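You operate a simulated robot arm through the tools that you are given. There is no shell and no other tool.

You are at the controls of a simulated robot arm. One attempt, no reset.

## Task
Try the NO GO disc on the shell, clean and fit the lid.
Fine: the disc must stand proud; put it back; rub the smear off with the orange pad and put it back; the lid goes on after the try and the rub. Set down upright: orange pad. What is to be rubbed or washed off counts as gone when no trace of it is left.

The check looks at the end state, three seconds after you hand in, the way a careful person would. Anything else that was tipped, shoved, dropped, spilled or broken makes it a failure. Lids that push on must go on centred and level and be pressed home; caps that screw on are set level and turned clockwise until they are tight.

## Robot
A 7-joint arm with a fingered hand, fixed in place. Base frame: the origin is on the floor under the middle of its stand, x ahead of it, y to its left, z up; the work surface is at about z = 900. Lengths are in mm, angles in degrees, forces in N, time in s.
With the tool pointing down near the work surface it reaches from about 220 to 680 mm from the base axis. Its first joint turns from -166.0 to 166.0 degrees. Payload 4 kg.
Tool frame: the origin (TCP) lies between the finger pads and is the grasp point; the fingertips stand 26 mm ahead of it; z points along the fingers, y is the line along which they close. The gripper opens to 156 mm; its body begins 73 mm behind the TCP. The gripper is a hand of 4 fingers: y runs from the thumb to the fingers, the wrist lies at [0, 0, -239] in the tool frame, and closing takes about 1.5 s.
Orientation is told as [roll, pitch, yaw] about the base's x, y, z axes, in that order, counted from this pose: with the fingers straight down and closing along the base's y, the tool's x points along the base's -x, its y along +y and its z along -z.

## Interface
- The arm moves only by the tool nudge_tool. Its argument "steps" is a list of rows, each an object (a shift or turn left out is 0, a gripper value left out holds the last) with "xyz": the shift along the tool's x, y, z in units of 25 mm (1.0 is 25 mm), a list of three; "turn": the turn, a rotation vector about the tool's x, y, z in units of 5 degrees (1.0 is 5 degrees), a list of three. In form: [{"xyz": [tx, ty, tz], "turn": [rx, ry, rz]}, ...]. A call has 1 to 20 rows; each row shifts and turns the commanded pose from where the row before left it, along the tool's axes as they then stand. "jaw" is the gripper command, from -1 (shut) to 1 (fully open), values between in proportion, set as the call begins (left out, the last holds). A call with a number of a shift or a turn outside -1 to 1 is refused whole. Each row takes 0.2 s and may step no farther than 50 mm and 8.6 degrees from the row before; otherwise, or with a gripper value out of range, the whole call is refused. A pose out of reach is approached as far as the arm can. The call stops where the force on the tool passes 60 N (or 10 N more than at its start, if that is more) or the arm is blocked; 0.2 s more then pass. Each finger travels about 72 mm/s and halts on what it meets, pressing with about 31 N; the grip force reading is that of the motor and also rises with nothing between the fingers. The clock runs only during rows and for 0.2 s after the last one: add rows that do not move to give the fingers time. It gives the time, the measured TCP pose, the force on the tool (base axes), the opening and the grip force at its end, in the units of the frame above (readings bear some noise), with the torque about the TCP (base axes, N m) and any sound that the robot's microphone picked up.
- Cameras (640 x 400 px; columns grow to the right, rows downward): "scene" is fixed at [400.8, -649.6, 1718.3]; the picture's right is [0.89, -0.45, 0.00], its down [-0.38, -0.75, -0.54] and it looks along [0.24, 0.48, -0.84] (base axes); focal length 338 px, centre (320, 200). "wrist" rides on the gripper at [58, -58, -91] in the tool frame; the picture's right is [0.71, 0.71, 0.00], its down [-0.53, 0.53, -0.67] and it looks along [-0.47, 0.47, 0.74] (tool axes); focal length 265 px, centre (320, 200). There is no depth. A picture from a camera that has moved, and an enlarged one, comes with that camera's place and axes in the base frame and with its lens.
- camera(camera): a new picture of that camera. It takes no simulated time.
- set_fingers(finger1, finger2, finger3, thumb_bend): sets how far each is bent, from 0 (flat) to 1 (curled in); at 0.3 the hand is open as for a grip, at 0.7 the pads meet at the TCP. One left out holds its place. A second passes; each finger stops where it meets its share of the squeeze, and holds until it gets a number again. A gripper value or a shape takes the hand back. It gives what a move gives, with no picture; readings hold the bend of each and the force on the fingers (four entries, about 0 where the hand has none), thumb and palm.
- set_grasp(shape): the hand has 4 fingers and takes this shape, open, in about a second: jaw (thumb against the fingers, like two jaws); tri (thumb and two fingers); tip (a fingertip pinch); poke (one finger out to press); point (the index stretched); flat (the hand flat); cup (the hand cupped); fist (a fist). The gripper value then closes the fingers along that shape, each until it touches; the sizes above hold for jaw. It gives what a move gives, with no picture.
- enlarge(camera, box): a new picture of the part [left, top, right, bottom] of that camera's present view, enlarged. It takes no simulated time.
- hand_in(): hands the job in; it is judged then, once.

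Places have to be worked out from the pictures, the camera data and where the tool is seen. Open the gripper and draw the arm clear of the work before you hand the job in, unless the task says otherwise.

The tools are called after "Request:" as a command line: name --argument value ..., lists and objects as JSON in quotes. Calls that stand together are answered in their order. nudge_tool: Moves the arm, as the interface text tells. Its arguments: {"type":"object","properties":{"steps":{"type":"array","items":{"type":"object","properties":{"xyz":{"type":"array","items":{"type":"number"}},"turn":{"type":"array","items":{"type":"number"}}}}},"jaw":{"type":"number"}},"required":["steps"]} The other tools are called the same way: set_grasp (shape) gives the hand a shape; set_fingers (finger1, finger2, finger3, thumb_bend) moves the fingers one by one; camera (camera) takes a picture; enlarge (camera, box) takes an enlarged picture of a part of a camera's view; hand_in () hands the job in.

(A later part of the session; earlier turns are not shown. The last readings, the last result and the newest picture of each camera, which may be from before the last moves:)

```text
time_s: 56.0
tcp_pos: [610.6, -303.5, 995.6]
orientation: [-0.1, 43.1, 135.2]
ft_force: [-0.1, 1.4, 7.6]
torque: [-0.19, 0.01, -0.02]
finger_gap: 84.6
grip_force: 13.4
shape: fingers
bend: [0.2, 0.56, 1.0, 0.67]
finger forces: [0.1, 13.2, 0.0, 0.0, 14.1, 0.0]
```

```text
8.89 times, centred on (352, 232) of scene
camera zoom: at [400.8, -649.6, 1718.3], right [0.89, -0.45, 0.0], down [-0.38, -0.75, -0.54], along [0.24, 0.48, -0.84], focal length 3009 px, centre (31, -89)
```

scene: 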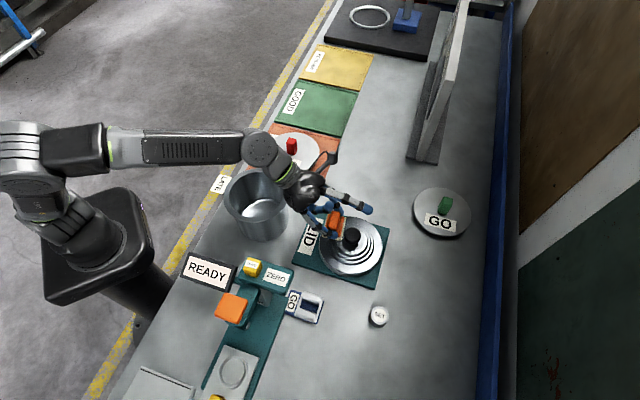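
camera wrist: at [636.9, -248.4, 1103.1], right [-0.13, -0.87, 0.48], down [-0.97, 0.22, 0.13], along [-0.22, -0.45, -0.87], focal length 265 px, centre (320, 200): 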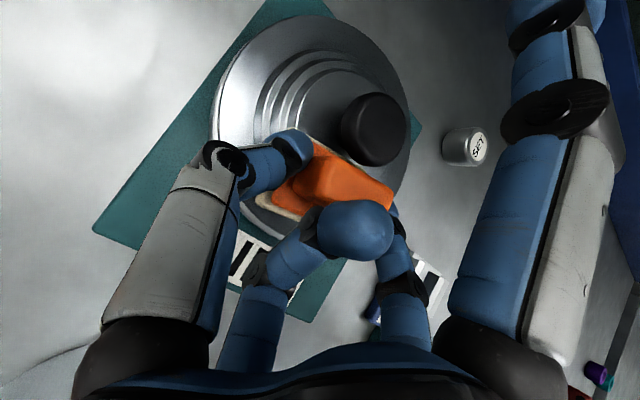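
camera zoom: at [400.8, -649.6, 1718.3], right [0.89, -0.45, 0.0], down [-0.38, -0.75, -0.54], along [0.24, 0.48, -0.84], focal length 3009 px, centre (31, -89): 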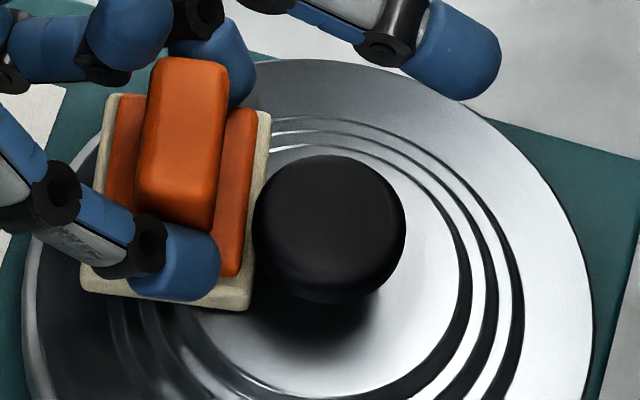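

The lid is a stepped cone: flange near z≈930, upper plateau near 950, and the smear lies on the steps, so a level pad only touches the plateau. I lift off and move aside to get a clear close-up of the smear.

Request:
nudge_tool --steps '[{"xyz": [0.41, 0, -0.44]}, {"xyz": [0.614, 0, -0.658]}, {"xyz": [0.3, 0, -0.32]}, {"xyz": [-0.1, 0.8, -0.1]}, {"xyz": [-0.1, 0.8, -0.1]}, {"xyz": [-0.1, 0.8, -0.1]}, {}]'

Request:
camera --camera "wrist"

Request:
enlarge --camera "scene" --box '[270, 170, 400, 290]'

```text
time_s: 57.6
tcp_pos: [560.6, -339.8, 1043.4]
orientation: [0.1, 43.0, 135.1]
ft_force: [-0.1, -0.7, -0.2]
torque: [0.08, -0.02, 0.05]
finger_gap: 84.4
grip_force: 13.4
shape: fingers
bend: [0.2, 0.56, 1.0, 0.67]
finger forces: [0.0, 13.3, 0.0, 0.0, 13.4, 0.1]
```

```text
taken
camera wrist: at [586.4, -283.9, 1150.8], right [-0.13, -0.87, 0.48], down [-0.97, 0.22, 0.13], along [-0.22, -0.45, -0.87], focal length 265 px, centre (320, 200)
```

wrist: 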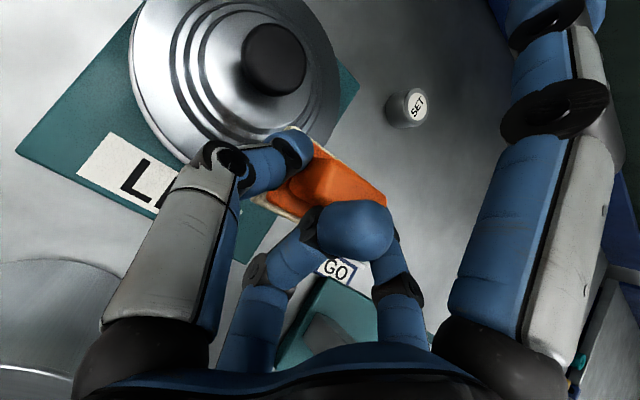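

```text
3.33 times, centred on (335, 230) of scene
camera zoom: at [400.8, -649.6, 1718.3], right [0.89, -0.45, 0.0], down [-0.38, -0.75, -0.54], along [0.24, 0.48, -0.84], focal length 1128 px, centre (270, 100)
```

zoom: 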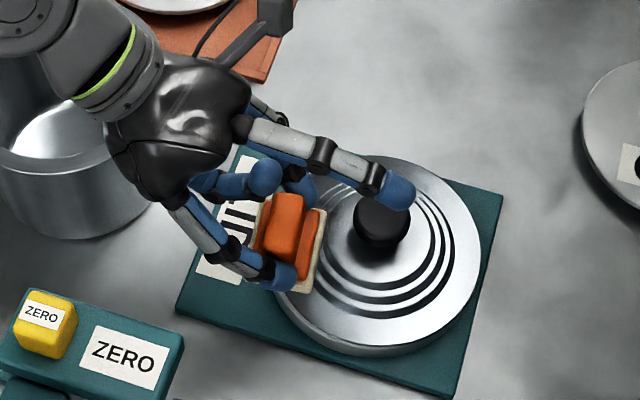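

Request:
enlarge --camera "wrist" --box '[120, 0, 350, 180]'

Request:
enlarge --camera "wrist" --box '[150, 10, 280, 150]'

```text
2.22 times, centred on (235, 90) of wrist
camera zoom: at [586.4, -283.9, 1150.8], right [-0.13, -0.87, 0.48], down [-0.97, 0.22, 0.13], along [-0.22, -0.45, -0.87], focal length 590 px, centre (509, 444)
```

zoom: 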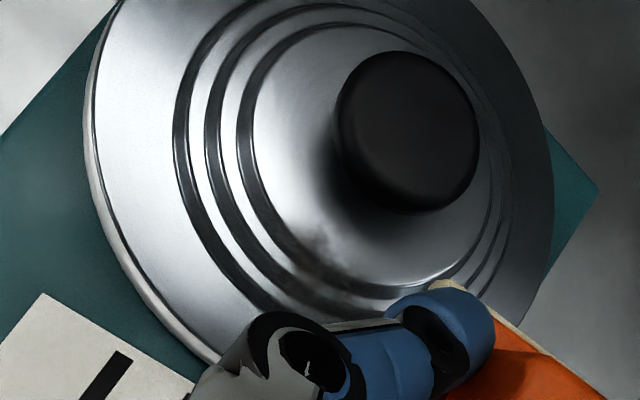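

```text
2.86 times, centred on (215, 80) of wrist
camera zoom: at [586.4, -283.9, 1150.8], right [-0.13, -0.87, 0.48], down [-0.97, 0.22, 0.13], along [-0.22, -0.45, -0.87], focal length 758 px, centre (620, 543)
```

zoom: 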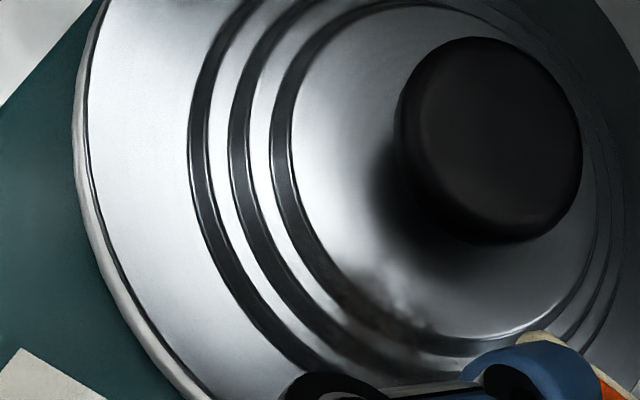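

The smear straddles the edge of the upper plateau on the robot side, r≈20–50 from the knob. I first rub it with the pad level over the plateau edge: move over it and descend.

Request:
nudge_tool --steps '[{"xyz": [0.117, -0.727, 0.11]}, {"xyz": [0.117, -0.727, 0.11]}, {"xyz": [0.117, -0.727, 0.11]}, {"xyz": [-0.389, 0, 0.417]}, {"xyz": [-0.389, 0, 0.417]}, {"xyz": [-0.389, 0, 0.417]}, {}]'

```text
time_s: 59.2
tcp_pos: [608.6, -308.5, 1001.0]
orientation: [0.0, 42.9, 135.2]
ft_force: [0.7, 0.9, 0.2]
torque: [-0.04, 0.01, -0.01]
finger_gap: 84.3
grip_force: 13.0
shape: fingers
bend: [0.2, 0.56, 1.0, 0.67]
finger forces: [0.1, 13.3, 0.0, 0.0, 13.5, 0.0]
```

No contact yet at TCP z≈1001; I go down another 3 mm and then in small steps.

Request:
nudge_tool --steps '[{"xyz": [-0.082, 0, 0.088]}, {}]'

Request:
nudge_tool --steps '[{"xyz": [-0.041, 0, 0.044]}, {}]'

```text
time_s: 59.8
tcp_pos: [609.1, -310.5, 999.3]
orientation: [0.0, 43.1, 135.0]
ft_force: [-0.3, 1.7, 3.6]
torque: [-0.12, 0.04, -0.04]
finger_gap: 84.6
grip_force: 13.5
shape: fingers
bend: [0.2, 0.56, 1.0, 0.67]
finger forces: [0.0, 12.8, 0.0, 0.0, 13.7, 0.0]
```

```text
time_s: 60.4
tcp_pos: [609.1, -309.9, 997.7]
orientation: [0.0, 43.0, 135.1]
ft_force: [-0.4, 1.7, 5.3]
torque: [-0.14, 0.08, -0.02]
finger_gap: 84.8
grip_force: 13.2
shape: fingers
bend: [0.2, 0.56, 1.0, 0.67]
finger forces: [0.0, 12.5, 0.0, 0.1, 13.9, 0.0]
```

Contact with about 5 N. I check the pad's attitude before stroking.

Request:
enlarge --camera "wrist" --box '[200, 10, 430, 220]'

Request:
enlarge --camera "scene" --box '[325, 205, 385, 260]'

```text
1.90 times, centred on (315, 115) of wrist
camera zoom: at [634.4, -253.9, 1104.0], right [-0.13, -0.87, 0.48], down [-0.97, 0.22, 0.13], along [-0.22, -0.45, -0.87], focal length 506 px, centre (330, 362)
```

zoom: 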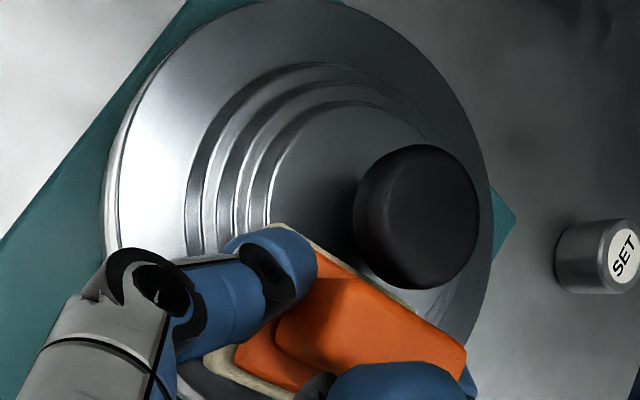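

```text
7.27 times, centred on (355, 232) of scene
camera zoom: at [400.8, -649.6, 1718.3], right [0.89, -0.45, 0.0], down [-0.38, -0.75, -0.54], along [0.24, 0.48, -0.84], focal length 2462 px, centre (66, -36)
```

zoom: 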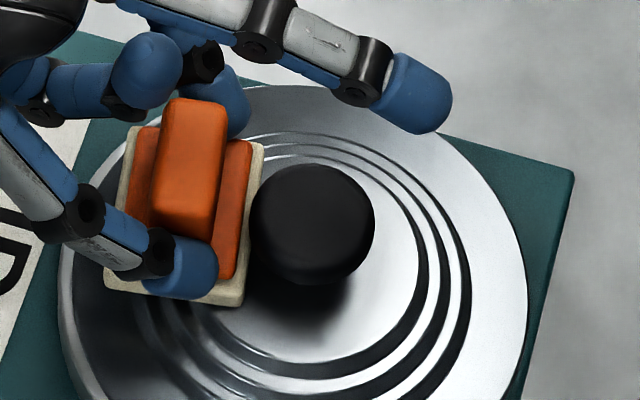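

The torque says only the pad's −u end touches: it hangs about 7–8° low on that side. I lift slightly, rotate the tool to level the pad, and come back down.

Request:
nudge_tool --steps '[{"xyz": [0.16, 0, -0.175]}, {"turn": [-0.55, 0, -0.51]}, {"turn": [-0.55, 0, -0.51]}, {"xyz": [0.02, -0.24, -0.02]}, {}]'

Request:
enlarge --camera "scene" --box '[325, 205, 385, 260]'

Request:
enlarge --camera "wrist" --box '[200, 10, 430, 220]'

```text
time_s: 61.6
tcp_pos: [613.2, -306.2, 1001.3]
orientation: [10.2, 42.7, 142.0]
ft_force: [0.3, 0.2, -0.4]
torque: [0.02, 0.0, 0.06]
finger_gap: 84.5
grip_force: 13.8
shape: fingers
bend: [0.2, 0.56, 1.0, 0.67]
finger forces: [0.0, 13.3, 0.1, 0.0, 13.5, 0.0]
```

```text
7.27 times, centred on (355, 232) of scene
camera zoom: at [400.8, -649.6, 1718.3], right [0.89, -0.45, 0.0], down [-0.38, -0.75, -0.54], along [0.24, 0.48, -0.84], focal length 2462 px, centre (66, -36)
```

zoom: 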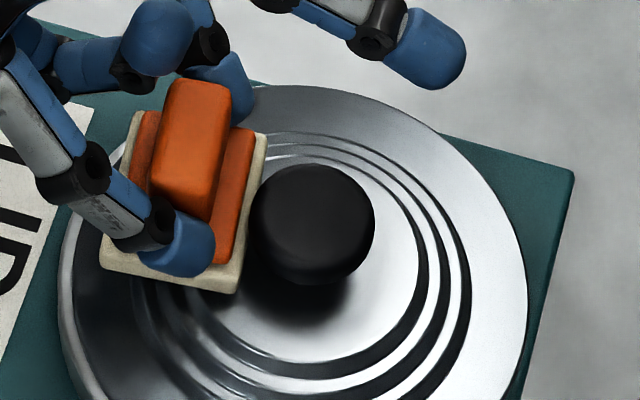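

```text
1.90 times, centred on (315, 115) of wrist
camera zoom: at [648.3, -240.5, 1101.0], right [-0.09, -0.82, 0.57], down [-0.95, 0.24, 0.2], along [-0.3, -0.53, -0.8], focal length 506 px, centre (330, 362)
```

zoom: 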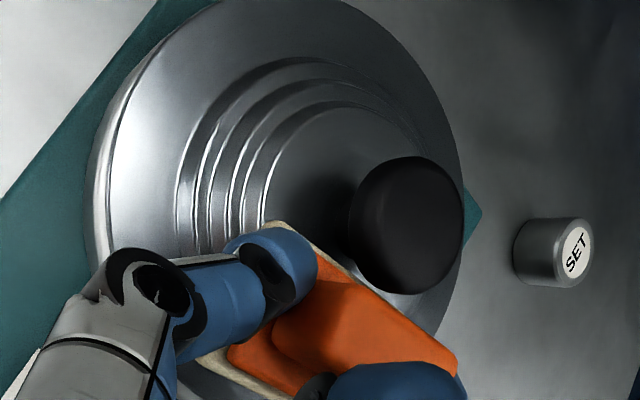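

I lower again in small steps and use the torque to see where the pad now touches.

Request:
nudge_tool --steps '[{"xyz": [-0.054, -0.0104, 0.058]}, {"xyz": [-0.054, -0.0104, 0.058]}, {}]'

Request:
nudge_tool --steps '[{"xyz": [-0.054, -0.0104, 0.058]}, {}]'

```text
time_s: 62.4
tcp_pos: [613.4, -304.9, 997.1]
orientation: [10.3, 42.6, 142.0]
ft_force: [0.3, 0.0, 0.2]
torque: [0.0, -0.03, 0.01]
finger_gap: 84.7
grip_force: 13.2
shape: fingers
bend: [0.2, 0.56, 1.0, 0.67]
finger forces: [0.0, 13.4, 0.0, 0.0, 13.6, 0.1]
```

```text
time_s: 63.0
tcp_pos: [611.9, -305.1, 996.2]
orientation: [10.3, 42.7, 142.0]
ft_force: [0.1, 0.4, 5.0]
torque: [-0.01, -0.12, 0.01]
finger_gap: 84.5
grip_force: 14.8
shape: fingers
bend: [0.2, 0.55, 1.0, 0.68]
finger forces: [0.0, 13.9, 0.0, 0.0, 16.1, 0.0]
```

Now the +u end touches, so I overshot: I rotate back about half (3.5°) and retry.

Request:
nudge_tool --steps '[{"xyz": [0.1, 0.02, -0.108]}, {"turn": [0.51, 0, 0.477]}, {}, {"xyz": [-0.054, -0.005, 0.058]}, {}]'

Request:
nudge_tool --steps '[{"xyz": [-0.054, -0.005, 0.058]}, {}]'

```text
time_s: 64.2
tcp_pos: [611.9, -304.7, 997.5]
orientation: [5.5, 42.9, 138.9]
ft_force: [0.2, 0.0, 1.5]
torque: [-0.04, 0.01, 0.02]
finger_gap: 84.3
grip_force: 13.6
shape: fingers
bend: [0.2, 0.55, 1.0, 0.68]
finger forces: [0.1, 13.3, 0.0, 0.1, 13.9, 0.0]
```

```text
time_s: 64.8
tcp_pos: [612.0, -304.7, 996.0]
orientation: [5.6, 43.1, 138.8]
ft_force: [-0.9, 1.9, 7.3]
torque: [-0.15, -0.01, -0.02]
finger_gap: 84.5
grip_force: 13.9
shape: fingers
bend: [0.2, 0.55, 1.0, 0.68]
finger forces: [0.0, 13.5, 0.0, 0.0, 15.2, 0.1]
```

The pad now sits level with contact on the plateau at ~7 N. I make rubbing strokes along the ±u direction across the smear.

Request:
nudge_tool --steps '[{"xyz": [-0.012, 0.25, 0.013]}, {"xyz": [-0.012, 0.25, 0.013]}, {"xyz": [-0.012, 0.25, 0.013]}, {"xyz": [-0.012, 0.25, 0.013]}, {"xyz": [0.012, -0.25, -0.013]}, {"xyz": [0.012, -0.25, -0.013]}, {"xyz": [0.012, -0.25, -0.013]}, {"xyz": [0.012, -0.25, -0.013]}, {"xyz": [0.012, -0.25, -0.013]}, {"xyz": [0.012, -0.25, -0.013]}, {"xyz": [-0.012, 0.25, 0.013]}, {"xyz": [-0.012, 0.25, 0.013]}, {"xyz": [-0.012, 0.25, 0.013]}, {"xyz": [-0.012, 0.25, 0.013]}, {"xyz": [-0.012, 0.25, 0.013]}, {"xyz": [-0.012, 0.25, 0.013]}, {"xyz": [0.012, -0.25, -0.013]}, {"xyz": [0.012, -0.25, -0.013]}, {"xyz": [0.012, -0.25, -0.013]}, {"xyz": [0.012, -0.25, -0.013]}]'

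Request:
enlarge --camera "scene" --box '[325, 205, 385, 260]'

Request:
enlarge --camera "wrist" --box '[200, 10, 430, 220]'

```text
time_s: 69.0
tcp_pos: [612.0, -305.0, 996.2]
orientation: [5.5, 42.9, 138.9]
ft_force: [-1.0, -1.2, 5.1]
torque: [-0.15, 0.03, -0.03]
finger_gap: 83.9
grip_force: 13.8
shape: fingers
bend: [0.2, 0.54, 1.0, 0.67]
finger forces: [0.1, 14.0, 0.0, 0.1, 14.1, 0.1]
```

```text
7.27 times, centred on (355, 232) of scene
camera zoom: at [400.8, -649.6, 1718.3], right [0.89, -0.45, 0.0], down [-0.38, -0.75, -0.54], along [0.24, 0.48, -0.84], focal length 2462 px, centre (66, -36)
```

zoom: 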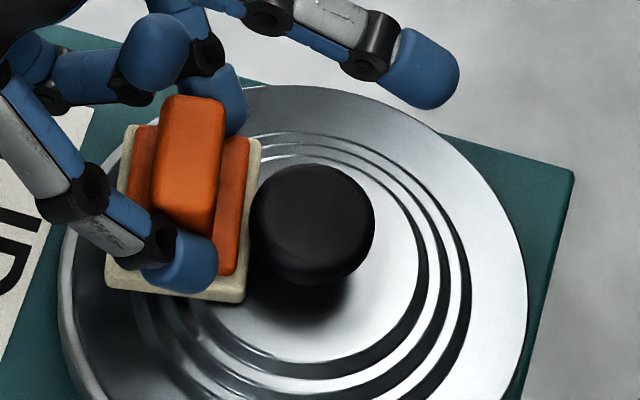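

```text
1.90 times, centred on (315, 115) of wrist
camera zoom: at [643.7, -244.5, 1098.1], right [-0.11, -0.84, 0.53], down [-0.96, 0.23, 0.17], along [-0.26, -0.49, -0.83], focal length 506 px, centre (330, 362)
```

zoom: 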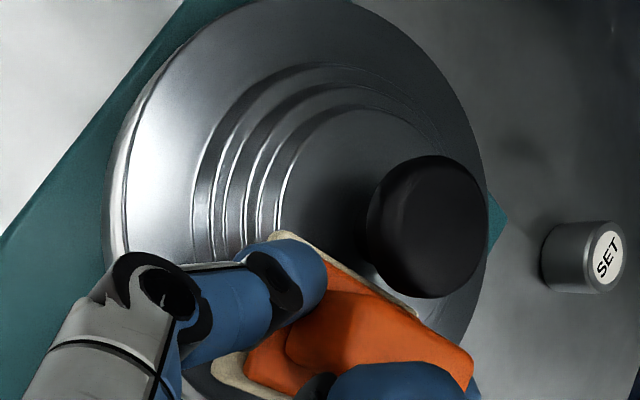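

The lid stayed in place and the pad is still held. I lift off and move aside to the earlier viewpoint to inspect the smear.

Request:
nudge_tool --steps '[{"xyz": [0.34, 0.035, -0.365]}, {"xyz": [0.34, 0.035, -0.365]}, {"xyz": [0.05, 0.84, -0.28]}, {"xyz": [0.05, 0.84, -0.28]}, {"xyz": [0.04, 0.82, -0.27]}, {}]'

Request:
enlarge --camera "wrist" --box '[150, 10, 280, 150]'

Request:
enlarge --camera "scene" --box '[310, 200, 390, 280]'

```text
time_s: 70.4
tcp_pos: [560.5, -339.2, 1042.6]
orientation: [5.4, 43.0, 138.8]
ft_force: [-0.9, 0.5, 0.1]
torque: [-0.01, 0.0, 0.03]
finger_gap: 84.0
grip_force: 12.7
shape: fingers
bend: [0.2, 0.54, 1.0, 0.67]
finger forces: [0.0, 13.0, 0.0, 0.0, 13.3, 0.0]
```

```text
2.86 times, centred on (215, 80) of wrist
camera zoom: at [592.0, -279.2, 1145.2], right [-0.11, -0.84, 0.53], down [-0.96, 0.23, 0.17], along [-0.26, -0.49, -0.83], focal length 758 px, centre (620, 543)
```

zoom: 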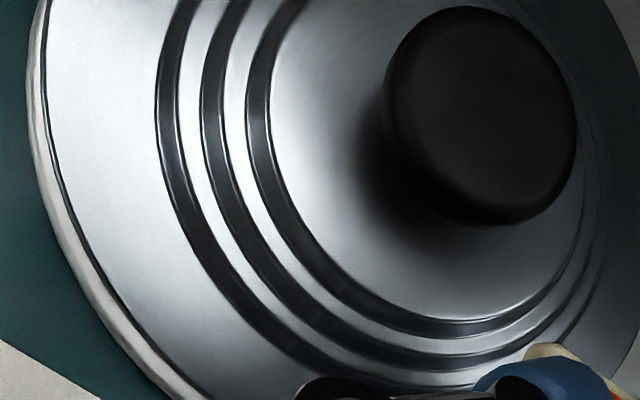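

```text
5.00 times, centred on (350, 240) of scene
camera zoom: at [400.8, -649.6, 1718.3], right [0.89, -0.45, 0.0], down [-0.38, -0.75, -0.54], along [0.24, 0.48, -0.84], focal length 1692 px, centre (170, 0)
```

zoom: 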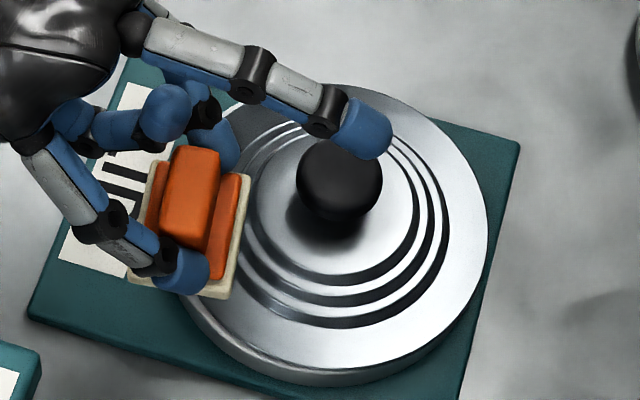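

The smear looks gone on plateau and rings. I move the pad up and away toward its home so I can check the whole lid with both cameras.

Request:
nudge_tool --steps '[{"xyz": [0.41, 0.042, -0.437]}, {"xyz": [0.048, -0.99, -0.051]}, {"xyz": [0.048, -0.99, -0.051]}, {"xyz": [0.048, -0.99, -0.051]}, {"xyz": [0.048, -0.99, -0.051]}, {"xyz": [0.048, -0.99, -0.051]}, {"xyz": [0.048, -0.99, -0.051]}, {}]'

Request:
enlarge --camera "scene" --box '[320, 215, 390, 280]'

Request:
enlarge --camera "scene" --box '[334, 220, 366, 248]'

Request:
camera --camera "wrist"

```text
time_s: 72.2
tcp_pos: [666.3, -234.5, 1056.6]
orientation: [5.6, 43.0, 138.7]
ft_force: [0.5, -0.2, -1.1]
torque: [0.0, 0.02, -0.01]
finger_gap: 84.2
grip_force: 13.1
shape: fingers
bend: [0.2, 0.54, 1.0, 0.67]
finger forces: [0.1, 12.8, 0.1, 0.0, 13.3, 0.1]
```

```text
6.15 times, centred on (355, 248) of scene
camera zoom: at [400.8, -649.6, 1718.3], right [0.89, -0.45, 0.0], down [-0.38, -0.75, -0.54], along [0.24, 0.48, -0.84], focal length 2083 px, centre (105, -92)
```

zoom: 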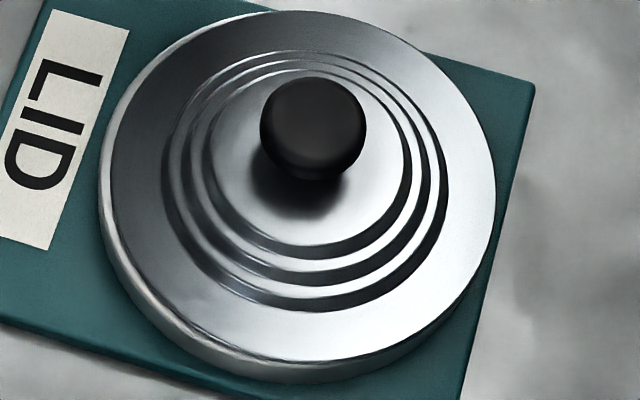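

```text
14.29 times, centred on (350, 234) of scene
camera zoom: at [400.8, -649.6, 1718.3], right [0.89, -0.45, 0.0], down [-0.38, -0.75, -0.54], along [0.24, 0.48, -0.84], focal length 4836 px, centre (-109, -286)
```

zoom: 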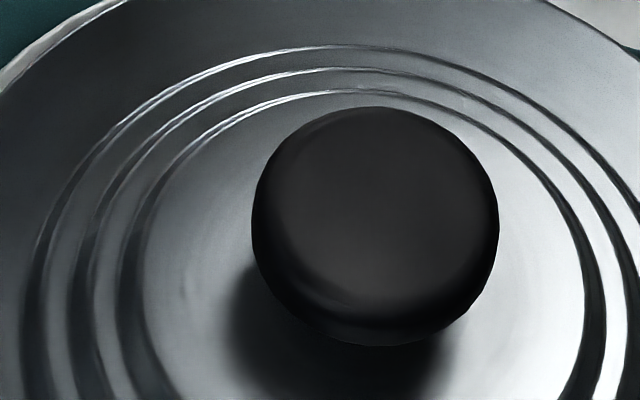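

```text
taken
camera wrist: at [697.7, -173.8, 1159.4], right [-0.11, -0.84, 0.53], down [-0.96, 0.23, 0.17], along [-0.26, -0.49, -0.83], focal length 265 px, centre (320, 200)
```

wrist: 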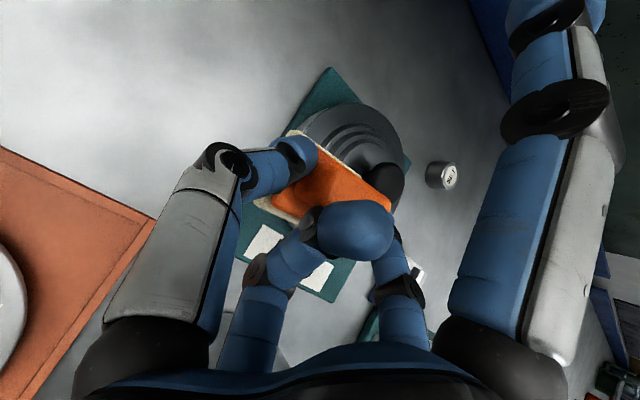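

The brown smear is no longer visible; there may be a faint mark near the plateau's left, so I enlarge strongly to be sure.

Request:
enlarge --camera "scene" --box '[335, 225, 352, 245]'

Request:
enlarge --camera "scene" --box '[338, 234, 348, 244]'

Request:
enlarge --camera "wrist" --box '[280, 90, 420, 220]'

```text
16.00 times, centred on (344, 235) of scene
camera zoom: at [400.8, -649.6, 1718.3], right [0.89, -0.45, 0.0], down [-0.38, -0.75, -0.54], along [0.24, 0.48, -0.84], focal length 5416 px, centre (-56, -360)
```

zoom: 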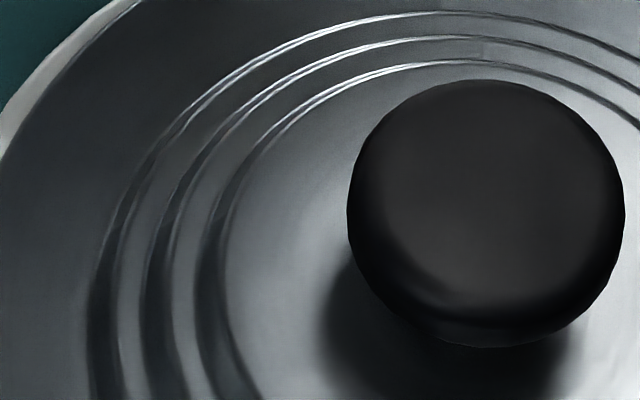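

```text
16.00 times, centred on (343, 239) of scene
camera zoom: at [400.8, -649.6, 1718.3], right [0.89, -0.45, 0.0], down [-0.38, -0.75, -0.54], along [0.24, 0.48, -0.84], focal length 5416 px, centre (-48, -424)
```

zoom: 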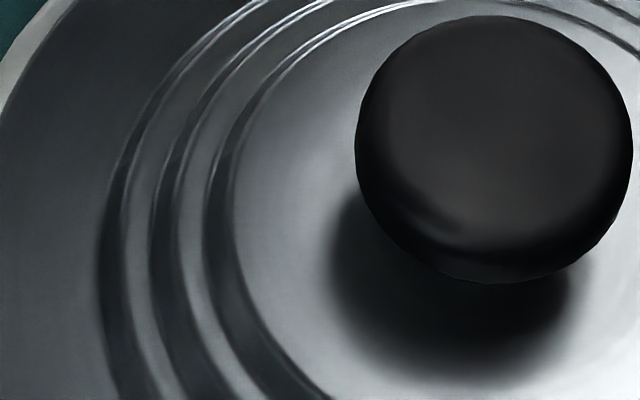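

```text
3.08 times, centred on (350, 155) of wrist
camera zoom: at [697.7, -173.8, 1159.4], right [-0.11, -0.84, 0.53], down [-0.96, 0.23, 0.17], along [-0.26, -0.49, -0.83], focal length 817 px, centre (228, 338)
```

zoom: 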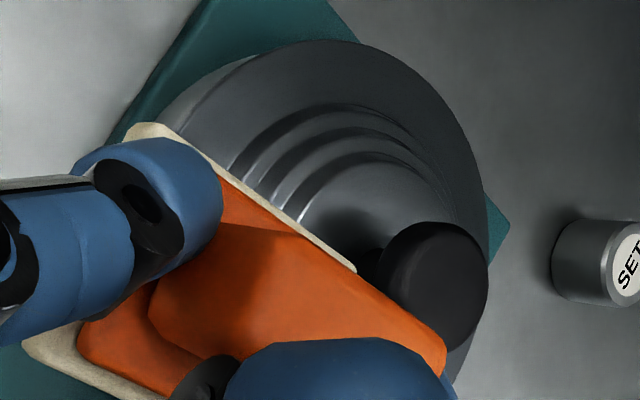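

The lid is clean. Now I bring the pad back to just short of its home spot, to come in along the tilted axis as before.

Request:
nudge_tool --steps '[{"xyz": [-0.271, -0.808, 0.044]}, {"xyz": [-0.271, -0.808, 0.044]}, {"xyz": [-0.271, -0.808, 0.044]}, {"xyz": [-0.271, -0.808, 0.044]}, {"xyz": [-0.271, -0.808, 0.044]}, {"xyz": [-0.271, -0.808, 0.044]}, {"xyz": [-0.271, -0.808, 0.044]}, {"xyz": [-0.271, -0.808, 0.044]}, {"xyz": [-0.271, -0.808, 0.044]}, {}]'

Request:
camera --camera "wrist"

Request:
enlarge --camera "scene" --box '[300, 90, 420, 200]'

```text
time_s: 74.4
tcp_pos: [765.4, -81.3, 995.6]
orientation: [5.4, 42.9, 138.7]
ft_force: [-0.1, -0.8, -1.2]
torque: [0.02, 0.01, 0.01]
finger_gap: 84.0
grip_force: 13.3
shape: fingers
bend: [0.2, 0.54, 1.0, 0.67]
finger forces: [0.1, 12.8, 0.0, 0.0, 13.2, 0.1]
```

```text
taken
camera wrist: at [796.4, -21.5, 1098.7], right [-0.11, -0.84, 0.53], down [-0.96, 0.23, 0.17], along [-0.26, -0.49, -0.83], focal length 265 px, centre (320, 200)
```

wrist: 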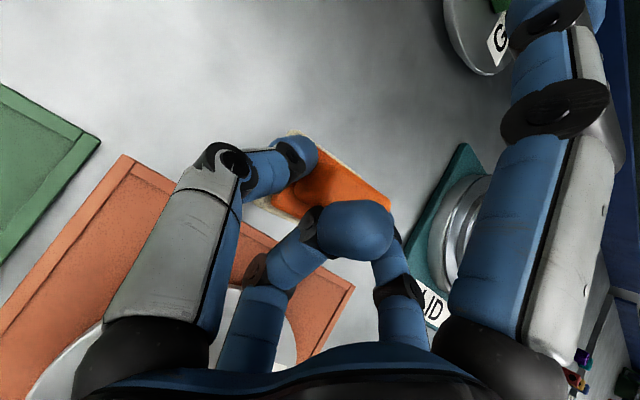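

```text
3.64 times, centred on (360, 145) of scene
camera zoom: at [400.8, -649.6, 1718.3], right [0.89, -0.45, 0.0], down [-0.38, -0.75, -0.54], along [0.24, 0.48, -0.84], focal length 1231 px, centre (174, 400)
```

zoom: 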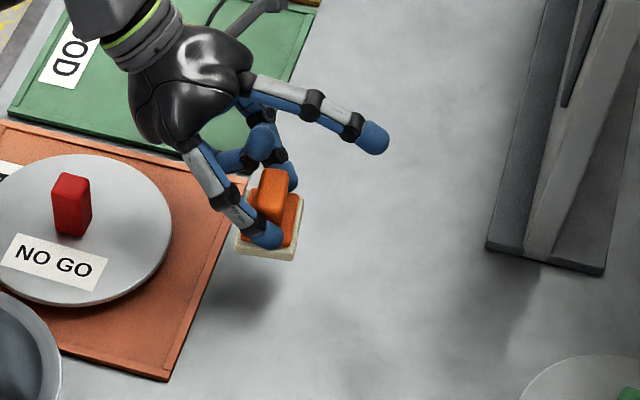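

I enlarge the wrist view to measure the pad's present pose relative to the hand.

Request:
enlarge --camera "wrist" --box '[230, 110, 410, 240]'

Request:
enlarge --camera "scene" --box '[335, 130, 365, 165]'

```text
3.08 times, centred on (320, 175) of wrist
camera zoom: at [796.4, -21.5, 1098.7], right [-0.11, -0.84, 0.53], down [-0.96, 0.23, 0.17], along [-0.26, -0.49, -0.83], focal length 817 px, centre (320, 277)
```

zoom: 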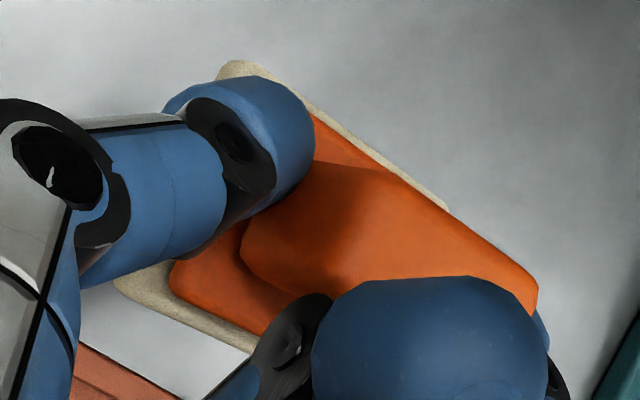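

```text
11.43 times, centred on (350, 148) of scene
camera zoom: at [400.8, -649.6, 1718.3], right [0.89, -0.45, 0.0], down [-0.38, -0.75, -0.54], along [0.24, 0.48, -0.84], focal length 3868 px, centre (-23, 800)
```

zoom: 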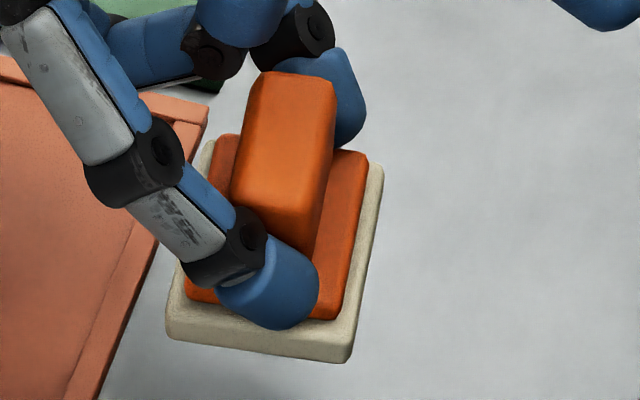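

The pad centre sits about (−5,−20) mm from the TCP horizontally. I advance along the tool axis to about 10 mm above the table at the home spot.

Request:
nudge_tool --steps '[{"xyz": [0, -0.055, 0.737]}, {"xyz": [0, -0.055, 0.737]}, {"xyz": [0, -0.055, 0.737]}, {}]'

Request:
enlarge --camera "scene" --box '[335, 135, 385, 175]'

Request:
camera --camera "wrist"

```text
time_s: 75.4
tcp_pos: [791.9, -108.3, 954.9]
orientation: [5.6, 42.8, 138.8]
ft_force: [0.3, -0.8, -1.0]
torque: [-0.01, 0.0, 0.02]
finger_gap: 83.9
grip_force: 12.8
shape: fingers
bend: [0.2, 0.54, 1.0, 0.67]
finger forces: [0.0, 12.7, 0.0, 0.0, 13.2, 0.0]
```

```text
10.00 times, centred on (360, 155) of scene
camera zoom: at [400.8, -649.6, 1718.3], right [0.89, -0.45, 0.0], down [-0.38, -0.75, -0.54], along [0.24, 0.48, -0.84], focal length 3385 px, centre (-80, 650)
```

zoom: 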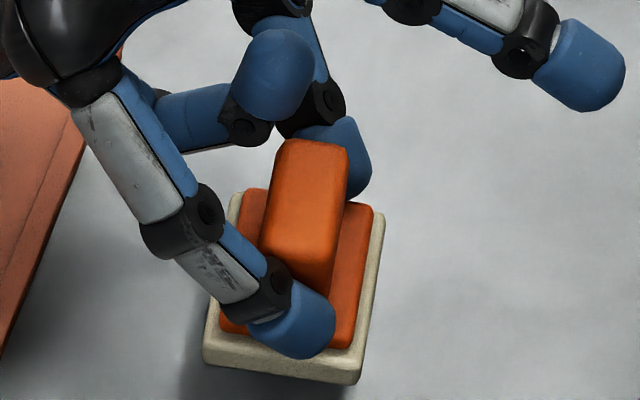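

```text
taken
camera wrist: at [823.9, -47.6, 1057.3], right [-0.11, -0.84, 0.53], down [-0.96, 0.23, 0.17], along [-0.26, -0.49, -0.83], focal length 265 px, centre (320, 200)
```

wrist: 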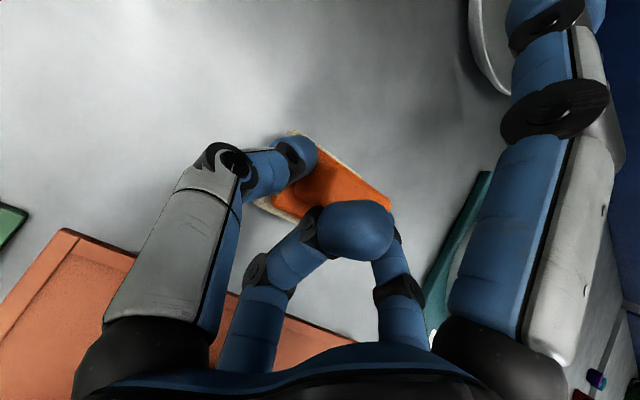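

The pad is right over its original place (within ~2–3 mm by picture comparison). I lower it straight down slowly.

Request:
nudge_tool --steps '[{"xyz": [-0.082, -0.008, 0.087]}, {"xyz": [-0.082, -0.008, 0.087]}, {}]'

Request:
nudge_tool --steps '[{"xyz": [-0.041, -0.004, 0.044]}, {}]'

```text
time_s: 76.2
tcp_pos: [789.8, -106.8, 948.1]
orientation: [5.4, 42.9, 138.9]
ft_force: [1.0, 0.0, -0.1]
torque: [-0.01, 0.03, -0.04]
finger_gap: 83.8
grip_force: 13.0
shape: fingers
bend: [0.2, 0.54, 1.0, 0.67]
finger forces: [0.1, 12.8, 0.1, 0.0, 13.3, 0.0]
```

```text
time_s: 76.8
tcp_pos: [792.1, -107.8, 946.6]
orientation: [5.5, 42.8, 138.6]
ft_force: [1.0, -0.1, -0.4]
torque: [0.0, -0.01, 0.01]
finger_gap: 83.9
grip_force: 13.1
shape: fingers
bend: [0.2, 0.54, 1.0, 0.67]
finger forces: [0.1, 12.8, 0.0, 0.1, 13.2, 0.0]
```

No contact yet at TCP z≈947; I continue in 1.5 mm steps.

Request:
nudge_tool --steps '[{"xyz": [-0.041, -0.004, 0.044]}, {}]'

Request:
enlarge --camera "scene" --box '[335, 135, 385, 175]'

```text
time_s: 77.4
tcp_pos: [792.5, -107.3, 945.6]
orientation: [5.5, 43.0, 138.7]
ft_force: [0.2, -0.4, -0.1]
torque: [-0.04, 0.02, 0.02]
finger_gap: 84.1
grip_force: 12.8
shape: fingers
bend: [0.2, 0.54, 1.0, 0.67]
finger forces: [0.0, 12.8, 0.1, 0.0, 13.2, 0.0]
```

```text
10.00 times, centred on (360, 155) of scene
camera zoom: at [400.8, -649.6, 1718.3], right [0.89, -0.45, 0.0], down [-0.38, -0.75, -0.54], along [0.24, 0.48, -0.84], focal length 3385 px, centre (-80, 650)
```

zoom: 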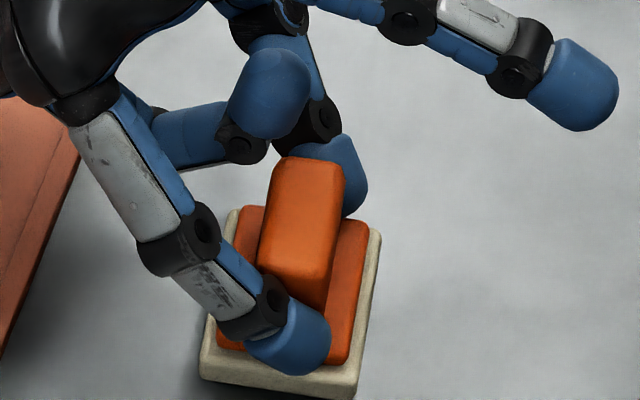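

Just above the table still. I go down further in 1.5 mm steps.

Request:
nudge_tool --steps '[{"xyz": [-0.041, -0.004, 0.044]}, {}]'

Request:
nudge_tool --steps '[{"xyz": [-0.041, -0.004, 0.044]}, {}]'

```text
time_s: 78.0
tcp_pos: [792.5, -107.9, 945.2]
orientation: [5.5, 42.9, 138.7]
ft_force: [0.0, -0.1, -0.5]
torque: [0.01, -0.01, 0.02]
finger_gap: 84.3
grip_force: 13.0
shape: fingers
bend: [0.2, 0.54, 1.0, 0.67]
finger forces: [0.0, 12.8, 0.0, 0.0, 13.3, 0.0]
```

```text
time_s: 78.6
tcp_pos: [793.2, -106.7, 944.0]
orientation: [5.4, 42.9, 138.8]
ft_force: [0.6, 0.5, -0.2]
torque: [-0.05, 0.06, -0.02]
finger_gap: 84.2
grip_force: 13.0
shape: fingers
bend: [0.2, 0.54, 1.0, 0.67]
finger forces: [0.0, 12.6, 0.0, 0.0, 13.3, 0.0]
```

Slight torque appears; another 1 mm step.

Request:
nudge_tool --steps '[{"xyz": [-0.027, -0.003, 0.029]}, {}]'

Request:
nudge_tool --steps '[{"xyz": [-0.027, -0.003, 0.029]}, {}]'

```text
time_s: 79.2
tcp_pos: [791.6, -107.5, 942.9]
orientation: [5.5, 42.9, 138.8]
ft_force: [-1.1, 0.9, 3.2]
torque: [-0.1, 0.02, -0.06]
finger_gap: 83.9
grip_force: 13.1
shape: fingers
bend: [0.2, 0.54, 1.0, 0.67]
finger forces: [0.0, 12.4, 0.0, 0.1, 13.7, 0.0]
```

```text
time_s: 79.8
tcp_pos: [791.1, -108.1, 942.4]
orientation: [5.4, 43.0, 138.7]
ft_force: [-0.4, 2.1, 5.5]
torque: [-0.13, 0.07, -0.07]
finger_gap: 84.2
grip_force: 13.3
shape: fingers
bend: [0.2, 0.54, 1.0, 0.67]
finger forces: [0.1, 12.6, 0.0, 0.1, 14.5, 0.0]
```

The pad rests on the table with ~5 N. I open thumb and finger2 to release it.

Request:
set_fingers --finger2 0.42 --thumb_bend 0.5

Request:
enlarge --camera "scene" --box '[335, 135, 385, 175]'

Request:
camera --camera "wrist"

```text
time_s: 80.8
tcp_pos: [791.8, -107.8, 942.1]
orientation: [5.6, 42.9, 138.7]
ft_force: [-0.1, 0.8, 0.0]
torque: [-0.02, 0.01, 0.0]
finger_gap: 94.0
grip_force: 0.0
shape: fingers
bend: [0.2, 0.42, 1.0, 0.5]
finger forces: [0.0, 0.0, 0.0, 0.1, 0.0, 0.1]
```

```text
10.00 times, centred on (360, 155) of scene
camera zoom: at [400.8, -649.6, 1718.3], right [0.89, -0.45, 0.0], down [-0.38, -0.75, -0.54], along [0.24, 0.48, -0.84], focal length 3385 px, centre (-80, 650)
```

zoom: 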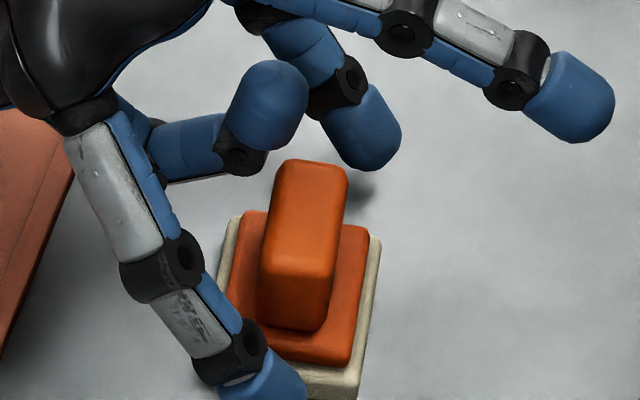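

```text
taken
camera wrist: at [823.5, -47.2, 1044.1], right [-0.11, -0.84, 0.53], down [-0.96, 0.23, 0.17], along [-0.26, -0.49, -0.83], focal length 265 px, centre (320, 200)
```

wrist: 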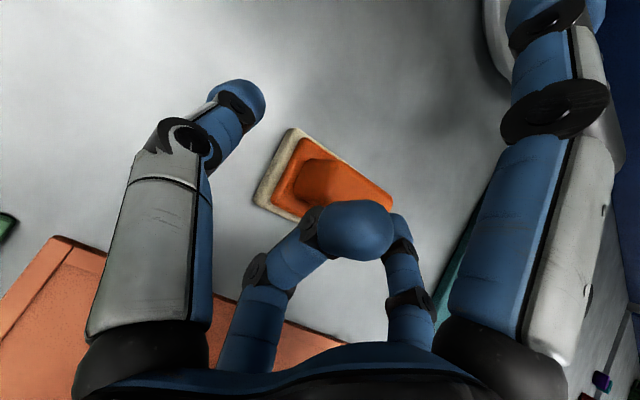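

The pad stands upright at its old place. I back out along the tool axis.

Request:
nudge_tool --steps '[{"xyz": [0, 0, -0.4]}, {"xyz": [0, 0, -0.8]}, {"xyz": [0, 0, -1]}, {"xyz": [0, 0, -1]}, {"xyz": [0, 0, -0.6]}]'

Request:
enlarge --camera "scene" --box '[335, 135, 385, 175]'

Request:
camera --camera "wrist"

Request:
camera --camera "scene"

```text
time_s: 82.0
tcp_pos: [749.8, -58.7, 1011.0]
orientation: [5.5, 42.8, 138.8]
ft_force: [-0.3, -0.1, 0.4]
torque: [0.03, 0.02, 0.04]
finger_gap: 93.9
grip_force: 0.1
shape: fingers
bend: [0.2, 0.42, 1.0, 0.5]
finger forces: [0.0, 0.0, 0.0, 0.0, 0.0, 0.0]
```

```text
10.00 times, centred on (360, 155) of scene
camera zoom: at [400.8, -649.6, 1718.3], right [0.89, -0.45, 0.0], down [-0.38, -0.75, -0.54], along [0.24, 0.48, -0.84], focal length 3385 px, centre (-80, 650)
```

zoom: 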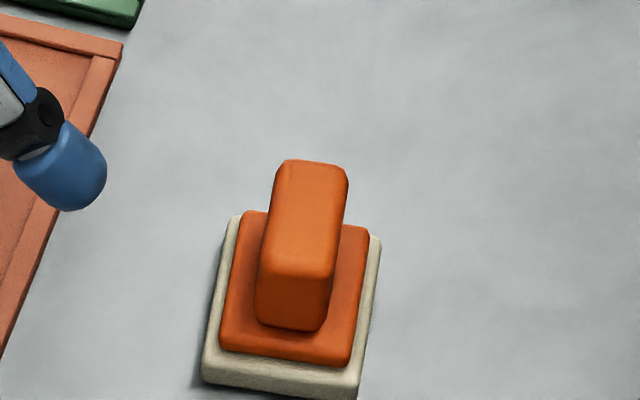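

```text
taken
camera wrist: at [781.0, 2.4, 1113.4], right [-0.11, -0.84, 0.53], down [-0.96, 0.23, 0.17], along [-0.26, -0.49, -0.83], focal length 265 px, centre (320, 200)
```

wrist: 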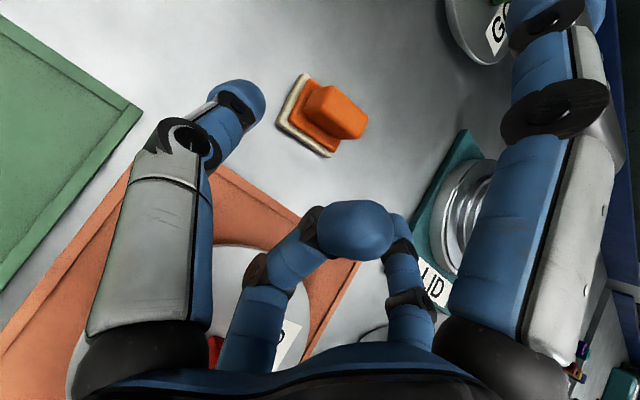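

```text
taken
```

scene: 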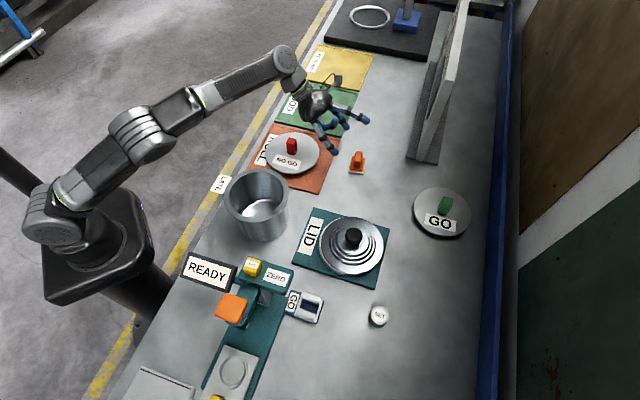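

The pad is back upright within ~3 mm. Next the lid: I look closely at its side and at the shell's rim to understand how they fit.

Request:
enlarge --camera "scene" --box '[318, 235, 382, 282]'

Request:
enlarge --camera "scene" --box '[222, 165, 292, 245]'

Request:
enlarge --camera "scene" --box '[315, 212, 390, 282]'

```text
8.51 times, centred on (350, 258) of scene
camera zoom: at [400.8, -649.6, 1718.3], right [0.89, -0.45, 0.0], down [-0.38, -0.75, -0.54], along [0.24, 0.48, -0.84], focal length 2881 px, centre (65, -298)
```

zoom: 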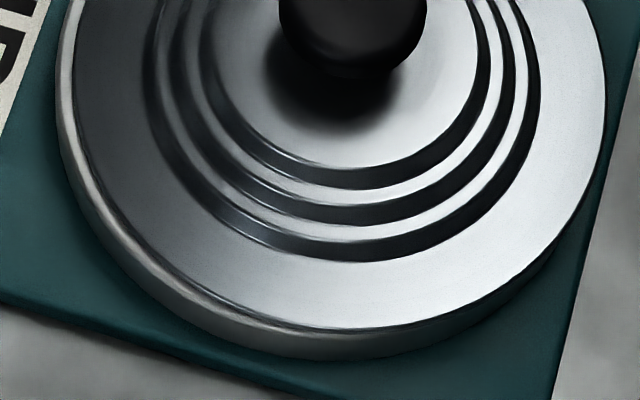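

```text
5.00 times, centred on (257, 205) of scene
camera zoom: at [400.8, -649.6, 1718.3], right [0.89, -0.45, 0.0], down [-0.38, -0.75, -0.54], along [0.24, 0.48, -0.84], focal length 1692 px, centre (635, 175)
```

zoom: 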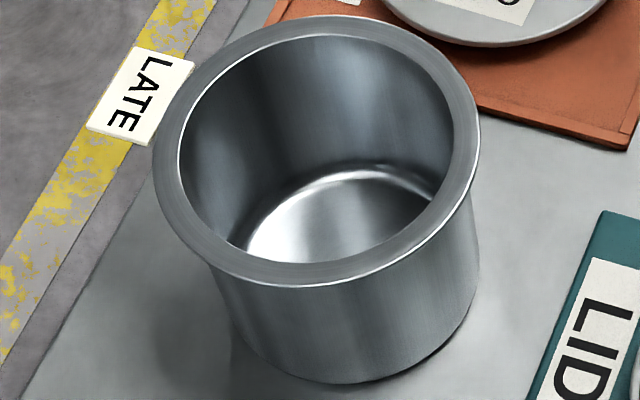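

```text
5.71 times, centred on (352, 247) of scene
camera zoom: at [400.8, -649.6, 1718.3], right [0.89, -0.45, 0.0], down [-0.38, -0.75, -0.54], along [0.24, 0.48, -0.84], focal length 1934 px, centre (134, -69)
```

zoom: 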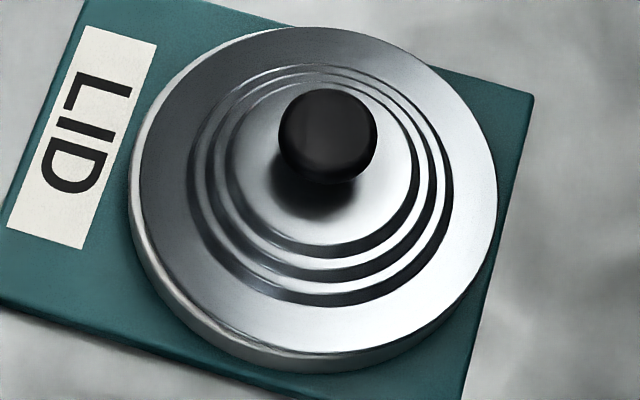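

The lid is a cap whose skirt (r≈83) goes over the shell's rim (r≈81). I move the hand in over the gap between disc and lid, then set the jaw shape again and re-orient to a ~20° tilt for the knob.

Request:
nudge_tool --steps '[{"xyz": [0.176, 0.92, -0.016]}, {"xyz": [0.176, 0.92, -0.016]}, {"xyz": [0.176, 0.92, -0.016]}, {"xyz": [0.176, 0.92, -0.016]}, {"xyz": [0.176, 0.92, -0.016]}, {"xyz": [0.176, 0.92, -0.016]}, {"xyz": [0.176, 0.92, -0.016]}, {"xyz": [0.176, 0.92, -0.016]}, {"xyz": [0.176, 0.92, -0.016]}, {"xyz": [0.176, 0.92, -0.016]}]'

Request:
nudge_tool --steps '[{"turn": [0.585, 0, 0.546]}, {"turn": [0, -0.952, 0]}, {"turn": [0, -0.952, 0]}, {"turn": [0, -0.952, 0]}, {"turn": [0, -0.952, 0]}, {"turn": [0, -0.952, 0]}, {"turn": [0.55, 0, 0]}, {"turn": [0.55, 0, 0]}, {}]'

Request:
set_grasp --shape "jaw"

Request:
camera --camera "wrist"

Request:
camera --camera "scene"

```text
time_s: 84.2
tcp_pos: [608.9, -239.2, 1059.0]
orientation: [5.5, 42.7, 138.7]
ft_force: [0.5, 0.4, -0.3]
torque: [0.01, 0.02, 0.01]
finger_gap: 94.2
grip_force: 0.1
shape: fingers
bend: [0.2, 0.42, 1.0, 0.5]
finger forces: [0.1, 0.0, 0.1, 0.0, 0.0, 0.0]
```

```text
time_s: 86.2
tcp_pos: [610.0, -239.3, 1060.2]
orientation: [-5.5, 19.3, 135.0]
ft_force: [1.0, -0.4, -0.1]
torque: [0.02, 0.02, 0.02]
finger_gap: 94.4
grip_force: 0.2
shape: fingers
bend: [0.2, 0.42, 1.0, 0.5]
finger forces: [0.0, 0.0, 0.1, 0.0, 0.0, 0.0]
```

```text
time_s: 87.1
tcp_pos: [610.1, -240.1, 1058.9]
orientation: [-5.6, 19.3, 135.1]
ft_force: [-0.3, -0.4, 0.4]
torque: [0.04, 0.01, 0.01]
finger_gap: 155.7
grip_force: 0.0
shape: jaw
bend: [0.3, 0.3, 0.3, 0.3]
finger forces: [0.0, 0.0, 0.0, 0.1, 0.0, 0.1]
```

```text
taken
camera wrist: at [660.5, -221.6, 1170.3], right [-0.01, -0.99, 0.17], down [-0.91, 0.08, 0.41], along [-0.41, -0.15, -0.9], focal length 265 px, centre (320, 200)
```

wrist: 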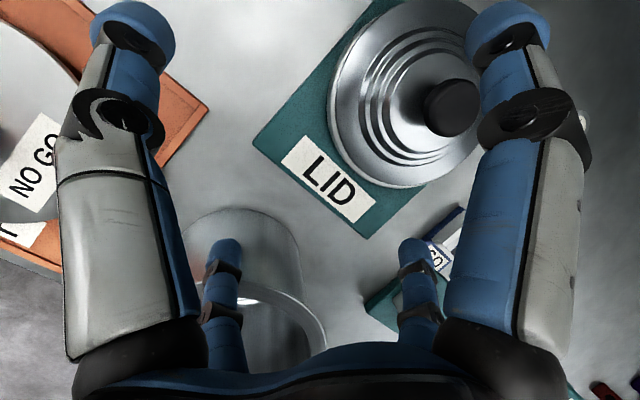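

```text
taken
```

scene: 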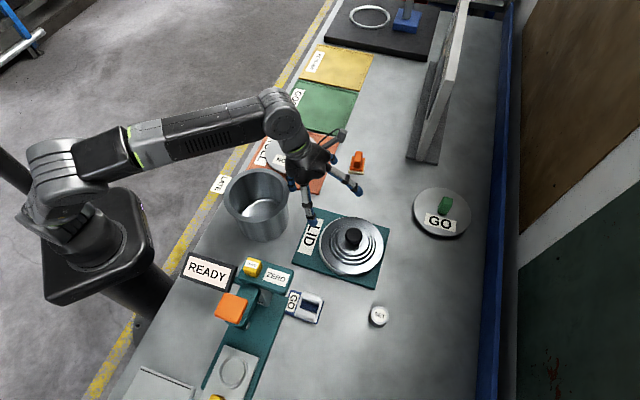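

Orientation is right. I enlarge the lid from here both to check cleanliness and to measure its position.

Request:
enlarge --camera "wrist" --box '[310, 0, 500, 200]'

Request:
enlarge --camera "wrist" --box '[350, 30, 480, 170]'

```text
2.00 times, centred on (405, 100) of wrist
camera zoom: at [660.5, -221.6, 1170.3], right [-0.01, -0.99, 0.17], down [-0.91, 0.08, 0.41], along [-0.41, -0.15, -0.9], focal length 531 px, centre (150, 400)
```

zoom: 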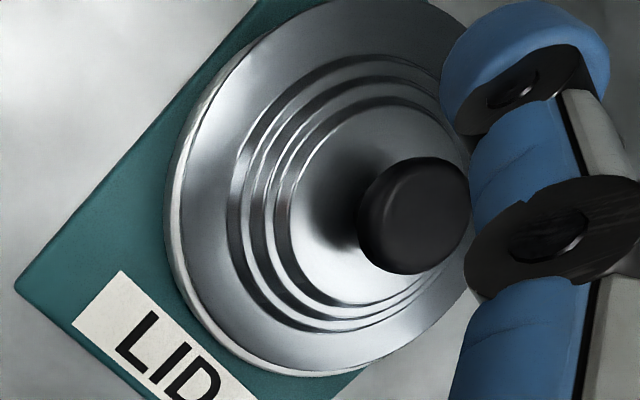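

```text
2.86 times, centred on (415, 100) of wrist
camera zoom: at [660.5, -221.6, 1170.3], right [-0.01, -0.99, 0.17], down [-0.91, 0.08, 0.41], along [-0.41, -0.15, -0.9], focal length 758 px, centre (49, 486)
```

zoom: 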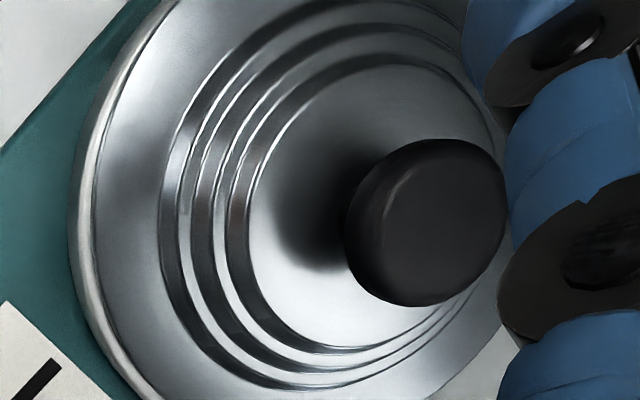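

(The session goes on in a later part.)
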